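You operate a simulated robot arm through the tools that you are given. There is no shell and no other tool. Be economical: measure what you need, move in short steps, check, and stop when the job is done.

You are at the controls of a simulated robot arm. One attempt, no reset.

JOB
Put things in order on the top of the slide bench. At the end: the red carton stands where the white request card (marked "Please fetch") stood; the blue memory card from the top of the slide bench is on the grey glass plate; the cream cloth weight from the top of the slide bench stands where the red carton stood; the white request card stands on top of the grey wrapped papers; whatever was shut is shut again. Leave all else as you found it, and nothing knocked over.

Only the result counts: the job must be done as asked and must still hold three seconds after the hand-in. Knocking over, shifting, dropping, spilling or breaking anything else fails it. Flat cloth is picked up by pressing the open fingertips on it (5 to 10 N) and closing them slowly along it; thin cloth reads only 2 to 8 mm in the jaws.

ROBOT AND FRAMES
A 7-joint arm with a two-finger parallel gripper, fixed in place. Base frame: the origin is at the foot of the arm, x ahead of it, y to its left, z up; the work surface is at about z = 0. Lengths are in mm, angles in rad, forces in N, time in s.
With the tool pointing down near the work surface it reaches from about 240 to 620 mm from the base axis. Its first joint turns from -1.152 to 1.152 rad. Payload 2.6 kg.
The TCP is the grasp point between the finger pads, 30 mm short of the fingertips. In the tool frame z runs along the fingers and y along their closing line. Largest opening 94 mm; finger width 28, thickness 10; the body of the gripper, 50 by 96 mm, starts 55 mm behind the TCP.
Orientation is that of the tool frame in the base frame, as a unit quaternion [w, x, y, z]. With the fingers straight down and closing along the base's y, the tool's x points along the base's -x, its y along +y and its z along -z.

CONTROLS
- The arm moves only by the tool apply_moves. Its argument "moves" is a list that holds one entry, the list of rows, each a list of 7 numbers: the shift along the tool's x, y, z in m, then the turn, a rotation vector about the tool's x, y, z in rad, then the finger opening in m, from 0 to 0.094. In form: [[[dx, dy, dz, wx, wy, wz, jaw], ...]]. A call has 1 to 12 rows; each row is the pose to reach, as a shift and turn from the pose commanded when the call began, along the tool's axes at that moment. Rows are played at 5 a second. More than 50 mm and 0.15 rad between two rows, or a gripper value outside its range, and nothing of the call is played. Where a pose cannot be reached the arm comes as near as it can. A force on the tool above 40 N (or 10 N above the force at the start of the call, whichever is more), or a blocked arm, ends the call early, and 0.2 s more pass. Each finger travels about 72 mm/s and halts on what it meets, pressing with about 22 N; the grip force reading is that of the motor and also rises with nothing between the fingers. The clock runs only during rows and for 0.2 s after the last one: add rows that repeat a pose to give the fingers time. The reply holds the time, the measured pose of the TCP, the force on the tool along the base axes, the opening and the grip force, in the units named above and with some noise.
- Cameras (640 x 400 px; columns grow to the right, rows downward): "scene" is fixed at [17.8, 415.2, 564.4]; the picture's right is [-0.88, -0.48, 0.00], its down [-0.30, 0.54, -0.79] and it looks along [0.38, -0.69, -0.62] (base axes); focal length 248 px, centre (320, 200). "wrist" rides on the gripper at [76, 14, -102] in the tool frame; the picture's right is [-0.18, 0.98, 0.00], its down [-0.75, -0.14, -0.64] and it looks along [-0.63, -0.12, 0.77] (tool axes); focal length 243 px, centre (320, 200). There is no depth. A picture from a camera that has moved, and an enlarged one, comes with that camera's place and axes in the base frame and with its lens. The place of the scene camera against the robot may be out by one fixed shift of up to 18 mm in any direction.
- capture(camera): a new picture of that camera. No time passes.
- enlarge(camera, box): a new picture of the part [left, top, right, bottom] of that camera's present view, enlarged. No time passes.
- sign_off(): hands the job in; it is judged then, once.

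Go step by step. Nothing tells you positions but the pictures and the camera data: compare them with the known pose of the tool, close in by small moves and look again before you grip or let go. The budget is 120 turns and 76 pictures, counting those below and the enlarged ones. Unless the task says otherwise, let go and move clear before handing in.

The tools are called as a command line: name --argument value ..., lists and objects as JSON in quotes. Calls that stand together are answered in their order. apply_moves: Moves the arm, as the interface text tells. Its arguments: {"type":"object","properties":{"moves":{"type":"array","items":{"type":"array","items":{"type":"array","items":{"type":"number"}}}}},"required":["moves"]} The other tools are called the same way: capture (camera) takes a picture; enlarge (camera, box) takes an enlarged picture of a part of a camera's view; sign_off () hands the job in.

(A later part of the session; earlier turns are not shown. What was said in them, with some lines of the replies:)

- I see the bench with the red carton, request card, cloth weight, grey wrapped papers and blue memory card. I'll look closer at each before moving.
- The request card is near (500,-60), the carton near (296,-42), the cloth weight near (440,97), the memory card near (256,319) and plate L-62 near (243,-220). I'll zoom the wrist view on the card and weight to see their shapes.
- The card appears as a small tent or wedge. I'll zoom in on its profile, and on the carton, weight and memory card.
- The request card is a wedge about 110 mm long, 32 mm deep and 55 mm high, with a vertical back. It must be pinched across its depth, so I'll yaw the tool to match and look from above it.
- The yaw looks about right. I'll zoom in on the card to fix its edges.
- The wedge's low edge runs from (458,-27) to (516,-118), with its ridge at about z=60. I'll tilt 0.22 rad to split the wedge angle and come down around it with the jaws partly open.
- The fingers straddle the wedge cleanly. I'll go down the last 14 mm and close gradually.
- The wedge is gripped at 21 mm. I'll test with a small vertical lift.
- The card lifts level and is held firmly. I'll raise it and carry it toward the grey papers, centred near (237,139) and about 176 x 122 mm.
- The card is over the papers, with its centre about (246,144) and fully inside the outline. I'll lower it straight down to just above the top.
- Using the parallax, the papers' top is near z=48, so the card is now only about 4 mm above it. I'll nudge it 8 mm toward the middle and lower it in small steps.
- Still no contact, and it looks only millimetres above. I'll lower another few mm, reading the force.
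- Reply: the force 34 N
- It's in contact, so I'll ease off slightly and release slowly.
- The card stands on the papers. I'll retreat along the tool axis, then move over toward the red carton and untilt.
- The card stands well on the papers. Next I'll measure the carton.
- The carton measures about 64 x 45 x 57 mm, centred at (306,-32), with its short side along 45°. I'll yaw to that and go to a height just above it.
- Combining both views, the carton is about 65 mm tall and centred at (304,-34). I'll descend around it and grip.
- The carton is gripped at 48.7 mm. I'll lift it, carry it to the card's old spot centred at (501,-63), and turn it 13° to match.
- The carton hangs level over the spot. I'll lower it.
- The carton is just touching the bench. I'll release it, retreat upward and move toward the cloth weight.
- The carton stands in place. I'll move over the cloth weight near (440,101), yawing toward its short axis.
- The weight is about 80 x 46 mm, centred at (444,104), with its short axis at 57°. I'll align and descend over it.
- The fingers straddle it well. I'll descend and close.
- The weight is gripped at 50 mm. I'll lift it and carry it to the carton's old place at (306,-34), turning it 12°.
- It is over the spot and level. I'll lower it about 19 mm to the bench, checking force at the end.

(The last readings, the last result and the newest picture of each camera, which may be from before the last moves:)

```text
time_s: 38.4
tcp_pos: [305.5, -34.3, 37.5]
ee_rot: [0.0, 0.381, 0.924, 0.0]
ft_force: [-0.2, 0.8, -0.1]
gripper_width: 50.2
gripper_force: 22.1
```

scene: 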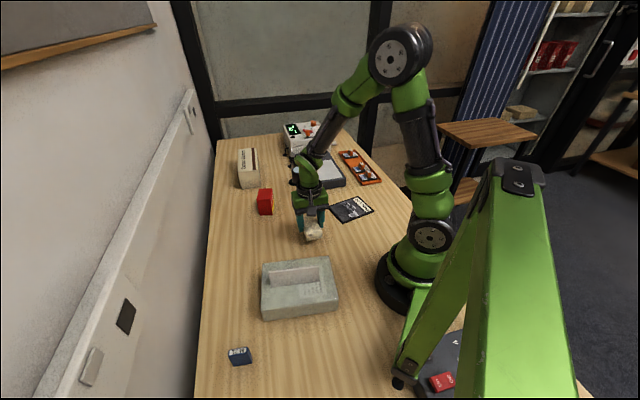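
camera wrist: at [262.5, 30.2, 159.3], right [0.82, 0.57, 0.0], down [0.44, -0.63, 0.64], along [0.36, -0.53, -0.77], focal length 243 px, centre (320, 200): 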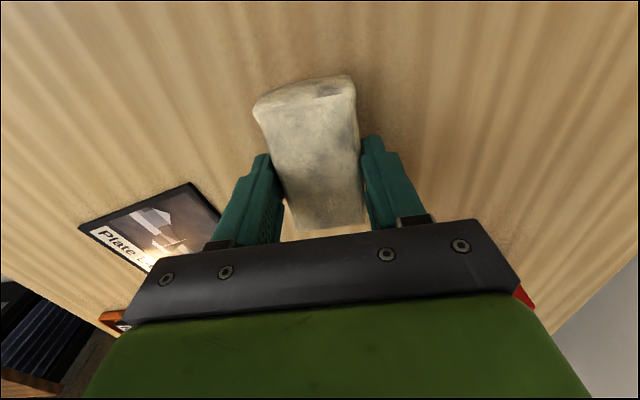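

The bench now carries the weight. I'll release it, rise to z≈200, then go over to the blue memory card near (257,330).

apply_moves --moves '[[[0, 0, 0, 0, 0, 0, 0.052], [0, 0, 0, 0, 0, 0, 0.065], [0, 0, 0, 0, 0, 0, 0.085], [0, 0, 0, 0, 0, 0, 0.094], [0, 0, -0.04, 0, 0, 0, 0.094], [0, 0, -0.08, 0, 0, 0, 0.094], [0, 0, -0.12, 0, 0, 0, 0.094], [0, 0, -0.165, 0, 0, 0, 0.094]]]'

apply_moves --moves '[[[0.0258, 0.0197, 0, 0, 0, -0.133, 0.094], [0.0516, 0.0394, 0, 0, 0, -0.267, 0.094], [0.0775, 0.0591, 0, 0, 0, -0.4, 0.094], [0.1033, 0.0788, 0, 0, 0, -0.533, 0.094], [0.129, 0.0985, 0, 0, 0, -0.667, 0.094], [0.155, 0.118, 0, 0, 0, -0.8, 0.094], [0.181, 0.138, 0, 0, 0, -0.933, 0.094], [0.2066, 0.1576, 0, 0, 0, -1.067, 0.094], [0.2324, 0.1773, 0, 0, 0, -1.2, 0.094], [0.258, 0.197, 0, 0, 0, -1.333, 0.094], [0.284, 0.2167, 0, 0, 0, -1.466, 0.094]]]'

capture --camera "wrist"

capture --camera "scene"

```text
time_s: 40.2
tcp_pos: [306.3, -34.0, 199.5]
ee_rot: [-0.001, 0.381, 0.925, 0.0]
ft_force: [0.4, -0.4, 0.4]
gripper_width: 94.2
gripper_force: 0.1
```

```text
time_s: 42.6
tcp_pos: [257.3, 319.9, 200.1]
ee_rot: [0.0, -0.336, 0.942, 0.0]
ft_force: [0.4, 0.6, 0.1]
gripper_width: 94.0
gripper_force: 0.2
```

```text
34 pictures are left
camera wrist: at [189.2, 283.2, 303.2], right [-0.48, 0.88, 0.0], down [0.67, 0.37, 0.64], along [0.56, 0.31, -0.77], focal length 243 px, centre (320, 200)
```

wrist: 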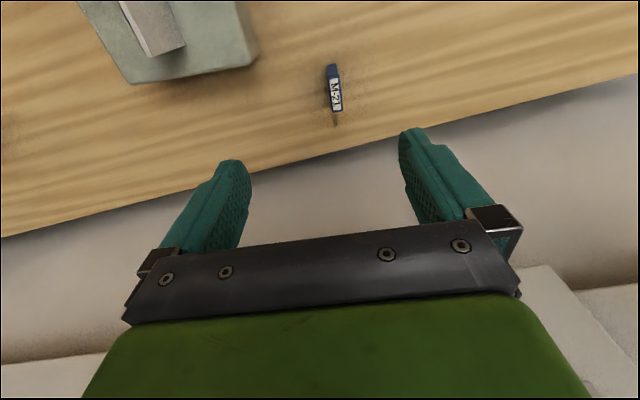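

```text
33 pictures are left
```

scene: 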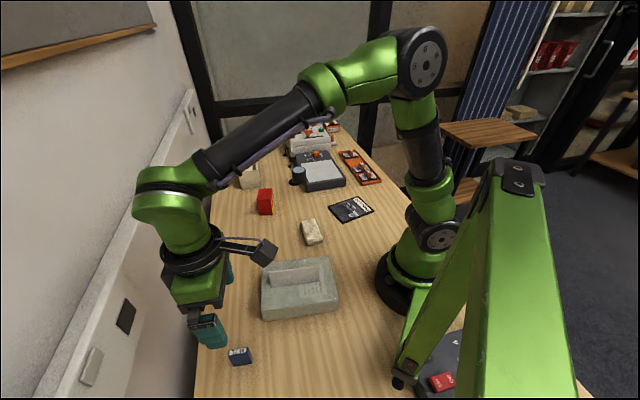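

enlarge --camera "wrist" --box '[300, 45, 380, 145]'

```text
4.00 times, centred on (340, 95) of wrist
camera zoom: at [189.2, 283.2, 303.2], right [-0.48, 0.88, 0.0], down [0.67, 0.37, 0.64], along [0.56, 0.31, -0.77], focal length 970 px, centre (240, 620)
```

zoom: 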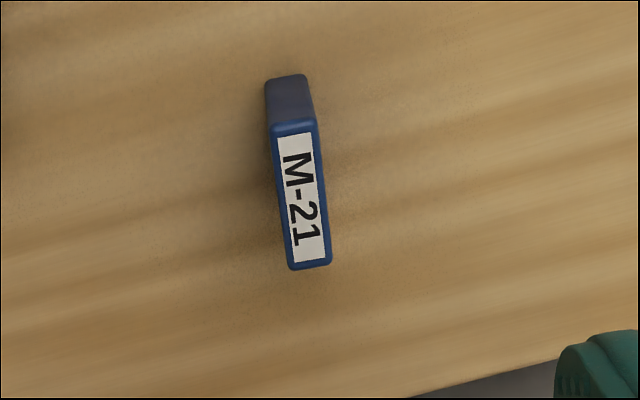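

The memory card stands upright, about 34 x 13 x 45 mm, centred at (247,333.5) with its thin axis along the closing line. I'll descend above it and check.

apply_moves --moves '[[[0, 0.0085, 0.035, 0, 0, 0, 0.08], [0, 0.0169, 0.07, 0, 0, 0, 0.06], [0, 0.0169, 0.1, 0, 0, 0, 0.06]]]'

capture --camera "wrist"

```text
time_s: 43.4
tcp_pos: [245.8, 333.2, 98.9]
ee_rot: [0.0, -0.336, 0.942, 0.0]
ft_force: [0.6, -0.4, 0.0]
gripper_width: 59.9
gripper_force: 0.1
```

```text
31 pictures are left
camera wrist: at [177.3, 296.3, 201.5], right [-0.48, 0.88, 0.0], down [0.67, 0.37, 0.64], along [0.56, 0.31, -0.77], focal length 243 px, centre (320, 200)
```

wrist: 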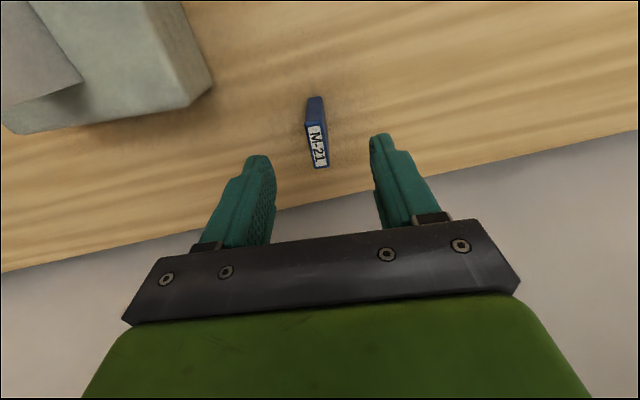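

Alignment is good. I'll descend and close slowly.

apply_moves --moves '[[[0, 0, 0.025, 0, 0, 0, 0.06], [0, 0, 0.045, 0, 0, 0, 0.06], [0, 0, 0.055, 0, 0, 0, 0.06], [0, 0, 0.055, 0, 0, 0, 0.045], [0, 0, 0.055, 0, 0, 0, 0.03], [0, 0, 0.055, 0, 0, 0, 0.022], [0, 0, 0.055, 0, 0, 0, 0.017], [0, 0, 0.055, 0, 0, 0, 0.013], [0, 0, 0.055, 0, 0, 0, 0.009], [0, 0, 0.055, 0, 0, 0, 0.006], [0, 0, 0.055, 0, 0, 0, 0.006]]]'

capture --camera "wrist"

```text
time_s: 45.8
tcp_pos: [247.1, 332.8, 46.0]
ee_rot: [0.001, -0.335, 0.942, 0.0]
ft_force: [0.5, 0.2, -0.1]
gripper_width: 15.6
gripper_force: 22.3
```

```text
30 pictures are left
camera wrist: at [178.1, 295.9, 148.2], right [-0.48, 0.88, 0.0], down [0.67, 0.37, 0.64], along [0.56, 0.31, -0.77], focal length 243 px, centre (320, 200)
```

wrist: 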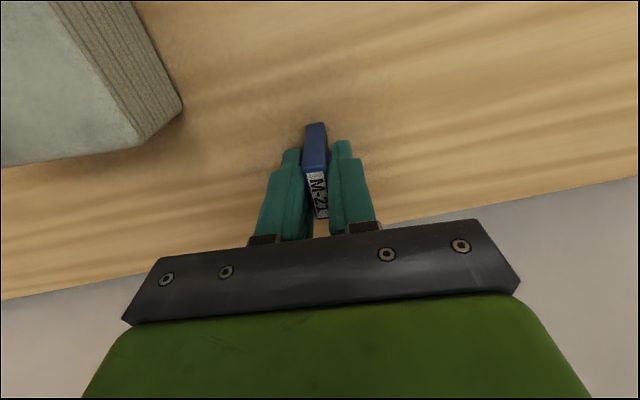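

The memory card is gripped at 15.6 mm. I'll lift it and carry it, bowing outward, to above plate L-62 centred near (253,-201).

apply_moves --moves '[[[0, 0, -0.01, 0, 0, 0, 0.006], [0, 0, -0.05, 0, 0, 0, 0.006], [0, 0, -0.1, 0, 0, 0, 0.006], [0, 0, -0.154, 0, 0, 0, 0.006], [0.0145, -0.0322, -0.154, 0, 0, 0, 0.006], [0.029, -0.0644, -0.154, 0, 0, 0, 0.006], [0.0435, -0.0966, -0.154, 0, 0, 0, 0.006], [0.058, -0.1288, -0.154, 0, 0, 0, 0.006], [0.0725, -0.161, -0.154, 0, 0, 0, 0.006], [0.087, -0.193, -0.154, 0, 0, 0, 0.006], [0.1015, -0.2255, -0.154, 0, 0, 0, 0.006], [0.116, -0.2577, -0.154, 0, 0, 0, 0.006]]]'

```text
refused: row 4 steps farther than a row can; nothing moved
```

apply_moves --moves '[[[0, 0, -0.015, 0, 0, 0, 0.006], [0, 0, -0.06, 0, 0, 0, 0.006], [0, 0, -0.107, 0, 0, 0, 0.006], [0, 0, -0.154, 0, 0, 0, 0.006], [0.0145, -0.0322, -0.154, 0, 0, 0, 0.006], [0.029, -0.0644, -0.154, 0, 0, 0, 0.006], [0.0435, -0.0966, -0.154, 0, 0, 0, 0.006], [0.058, -0.1288, -0.154, 0, 0, 0, 0.006], [0.0725, -0.161, -0.154, 0, 0, 0, 0.006], [0.087, -0.193, -0.154, 0, 0, 0, 0.006], [0.1015, -0.2255, -0.154, 0, 0, 0, 0.006], [0.116, -0.2577, -0.154, 0, 0, 0, 0.006]]]'

apply_moves --moves '[[[0.0217, -0.016, 0, 0, 0, 0.1257, 0.006], [0.0434, -0.032, 0, 0, 0, 0.2514, 0.006], [0.0651, -0.048, 0, 0, 0, 0.377, 0.006], [0.0868, -0.064, 0, 0, 0, 0.503, 0.006], [0.1085, -0.08, 0, 0, 0, 0.6285, 0.006], [0.13, -0.096, 0, 0, 0, 0.754, 0.006], [0.152, -0.112, 0, 0, 0, 0.88, 0.006], [0.1735, -0.128, 0, 0, 0, 1.005, 0.006], [0.1952, -0.144, 0, 0, 0, 1.131, 0.006], [0.2169, -0.16, 0, 0, 0, 1.257, 0.006]]]'

capture --camera "wrist"

capture --camera "scene"

```text
time_s: 48.4
tcp_pos: [319.0, 58.8, 200.6]
ee_rot: [0.0, -0.335, 0.942, 0.0]
ft_force: [0.2, -0.5, -0.3]
gripper_width: 15.7
gripper_force: 21.6
```

```text
time_s: 50.6
tcp_pos: [252.9, -202.3, 198.8]
ee_rot: [0.0, 0.284, 0.959, 0.0]
ft_force: [0.5, -0.5, -0.5]
gripper_width: 15.4
gripper_force: 21.5
```

```text
29 pictures are left
camera wrist: at [196.4, -148.7, 301.5], right [0.69, 0.72, 0.0], down [0.56, -0.53, 0.64], along [0.46, -0.44, -0.77], focal length 243 px, centre (320, 200)
```

wrist: 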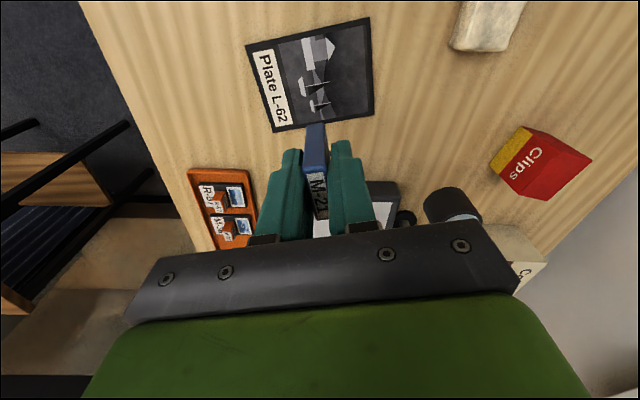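

```text
28 pictures are left
```

scene: 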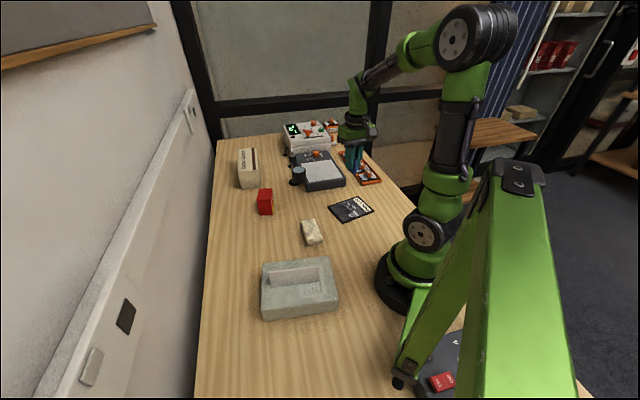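

Plate centre measures (245,-203). I'll shift to it and descend to just above.

apply_moves --moves '[[[0.006, -0.004, 0.04, 0, 0, 0, 0.006], [0.006, -0.004, 0.08, 0, 0, 0, 0.006], [0.006, -0.004, 0.115, 0, 0, 0, 0.006], [0.006, -0.004, 0.139, 0, 0, 0, 0.006]]]'

capture --camera "wrist"

enlarge --camera "scene" --box '[310, 160, 400, 230]'

```text
time_s: 51.6
tcp_pos: [243.3, -198.2, 59.5]
ee_rot: [0.0, 0.283, 0.959, 0.0]
ft_force: [-0.1, 0.4, -0.9]
gripper_width: 15.4
gripper_force: 22.2
```

```text
27 pictures are left
camera wrist: at [187.8, -145.5, 161.8], right [0.69, 0.73, 0.0], down [0.56, -0.53, 0.64], along [0.47, -0.44, -0.77], focal length 243 px, centre (320, 200)
```

wrist: 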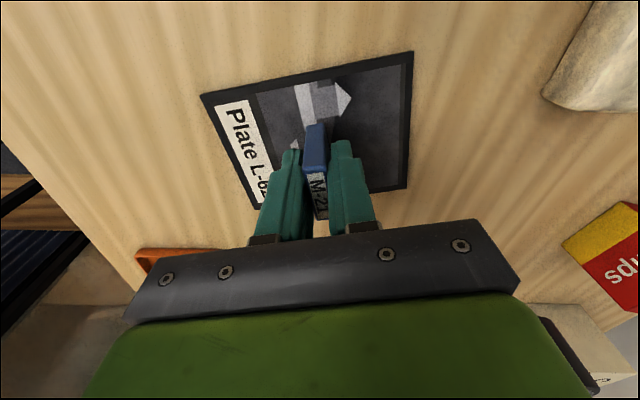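

```text
5.71 times, centred on (355, 195) of scene
camera zoom: at [17.8, 415.2, 564.4], right [-0.88, -0.48, 0.0], down [-0.3, 0.54, -0.79], along [0.38, -0.69, -0.62], focal length 1416 px, centre (120, 229)
```

zoom: 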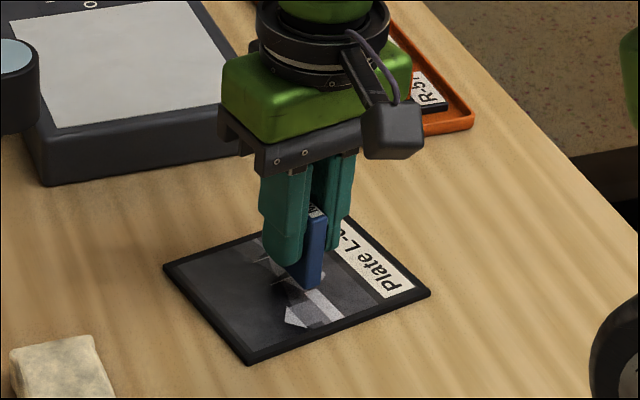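

It's well centred over the plate. I'll lower it gently.

apply_moves --moves '[[[0, 0, 0.003, 0, 0, 0, 0.006], [0, 0, 0.005, 0, 0, 0, 0.006], [0, 0, 0.006, 0, 0, 0, 0.006], [0, 0, 0.006, 0, 0, 0, 0.006]]]'

apply_moves --moves '[[[0, 0, 0.001, 0, 0, 0, 0.006], [0, 0, 0.002, 0, 0, 0, 0.006], [0, 0, 0.002, 0, 0, 0, 0.006]]]'

```text
time_s: 52.6
tcp_pos: [245.1, -200.2, 53.4]
ee_rot: [0.0, 0.282, 0.959, -0.001]
ft_force: [-0.2, -0.1, -0.6]
gripper_width: 15.6
gripper_force: 21.9
```

```text
time_s: 53.4
tcp_pos: [245.0, -201.0, 52.8]
ee_rot: [0.0, 0.282, 0.959, 0.001]
ft_force: [0.3, 0.3, -0.5]
gripper_width: 15.6
gripper_force: 21.6
```

apply_moves --moves '[[[0, 0, 0.0007, 0, 0, 0, 0.006], [0, 0, 0.0013, 0, 0, 0, 0.006], [0, 0, 0.0013, 0, 0, 0, 0.006]]]'

```text
time_s: 54.2
tcp_pos: [245.5, -200.7, 49.5]
ee_rot: [0.0, 0.283, 0.959, 0.0]
ft_force: [0.5, -0.2, 0.0]
gripper_width: 15.6
gripper_force: 22.4
```

apply_moves --moves '[[[0, 0, 0.0007, 0, 0, 0, 0.006], [0, 0, 0.001, 0, 0, 0, 0.006], [0, 0, 0.001, 0, 0, 0, 0.006]]]'

enlarge --camera "scene" --box '[325, 180, 385, 230]'

```text
time_s: 55.0
tcp_pos: [244.7, -199.9, 50.3]
ee_rot: [0.0, 0.283, 0.959, 0.0]
ft_force: [-0.6, 1.1, 2.3]
gripper_width: 15.5
gripper_force: 21.8
```

```text
8.00 times, centred on (355, 205) of scene
camera zoom: at [17.8, 415.2, 564.4], right [-0.88, -0.48, 0.0], down [-0.3, 0.54, -0.79], along [0.38, -0.69, -0.62], focal length 1982 px, centre (40, 160)
```

zoom: 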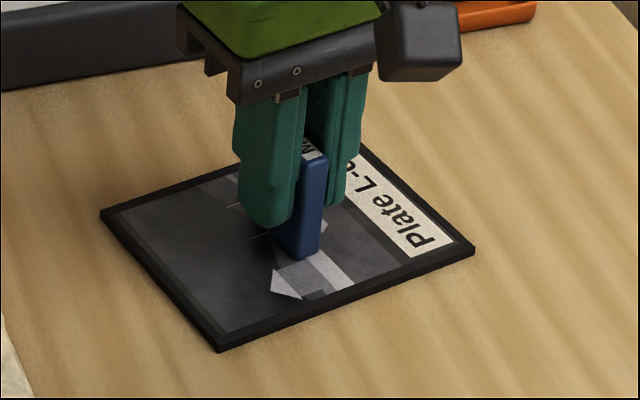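

Light contact shows (about 2 N). I'll release slowly and retreat straight up.

apply_moves --moves '[[[0, 0, 0, 0, 0, 0, 0.016], [0, 0, 0, 0, 0, 0, 0.02], [0, 0, 0, 0, 0, 0, 0.028], [0, 0, 0, 0, 0, 0, 0.04], [0, 0, 0, 0, 0, 0, 0.05], [0, 0, -0.03, 0, 0, 0, 0.05], [0, 0, -0.07, 0, 0, 0, 0.05], [0, 0, -0.11, 0, 0, 0, 0.06], [0, 0, -0.15, 0, 0, 0, 0.06]]]'

capture --camera "scene"

capture --camera "wrist"

enlarge --camera "scene" --box '[220, 170, 390, 330]'

```text
time_s: 57.0
tcp_pos: [245.6, -201.4, 201.4]
ee_rot: [0.0, 0.284, 0.959, 0.0]
ft_force: [-0.8, 0.2, 0.6]
gripper_width: 59.9
gripper_force: 0.0
```

```text
24 pictures are left
```

scene: 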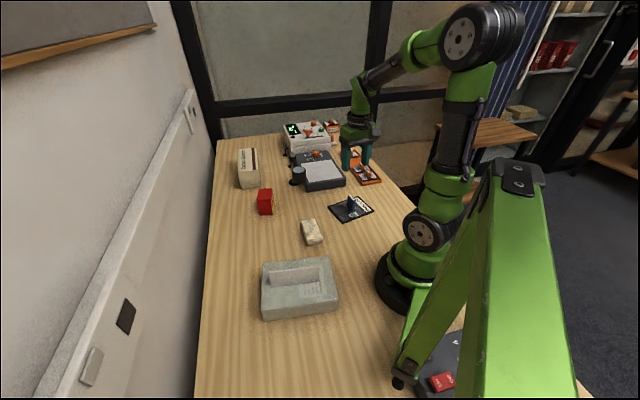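

```text
23 pictures are left
camera wrist: at [189.1, -147.5, 303.4], right [0.69, 0.73, 0.0], down [0.56, -0.53, 0.64], along [0.46, -0.44, -0.77], focal length 243 px, centre (320, 200)
```

wrist: 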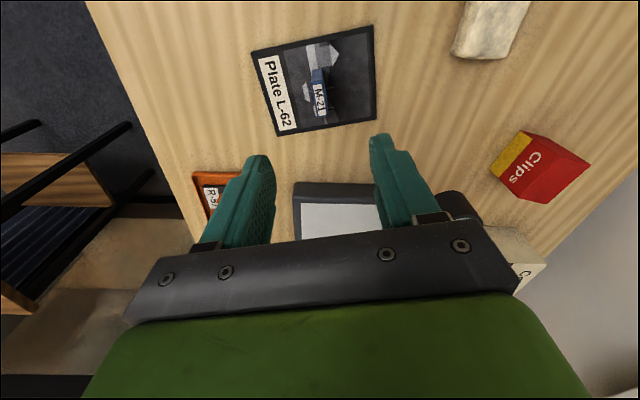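

```text
2.50 times, centred on (305, 250) of scene
camera zoom: at [17.8, 415.2, 564.4], right [-0.88, -0.48, 0.0], down [-0.3, 0.54, -0.79], along [0.38, -0.69, -0.62], focal length 619 px, centre (358, 75)
```

zoom: 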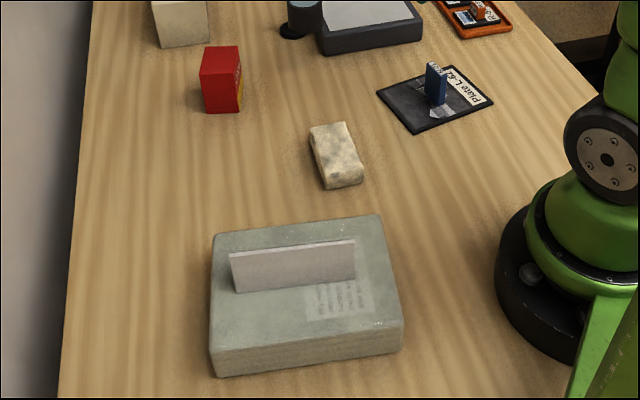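

Everything is in place and standing, nothing else has moved, nothing was opened, and the arm is clear. I'm handing in.

sign_off

```text
The job is handed in.
```

The job is handed in, and the last pictures showed everything upright:
- **Red carton:** stands where the request card stood.
- **Cream cloth weight:** lies where the carton stood.
- **Request card:** stands on the grey wrapped papers.
- **Blue memory card:** M-21 stands upright on Plate L-62. I took that as the grey glass plate, rather than the light box's pale panel.
- **Shut things:** I opened nothing, so there was nothing to shut again.
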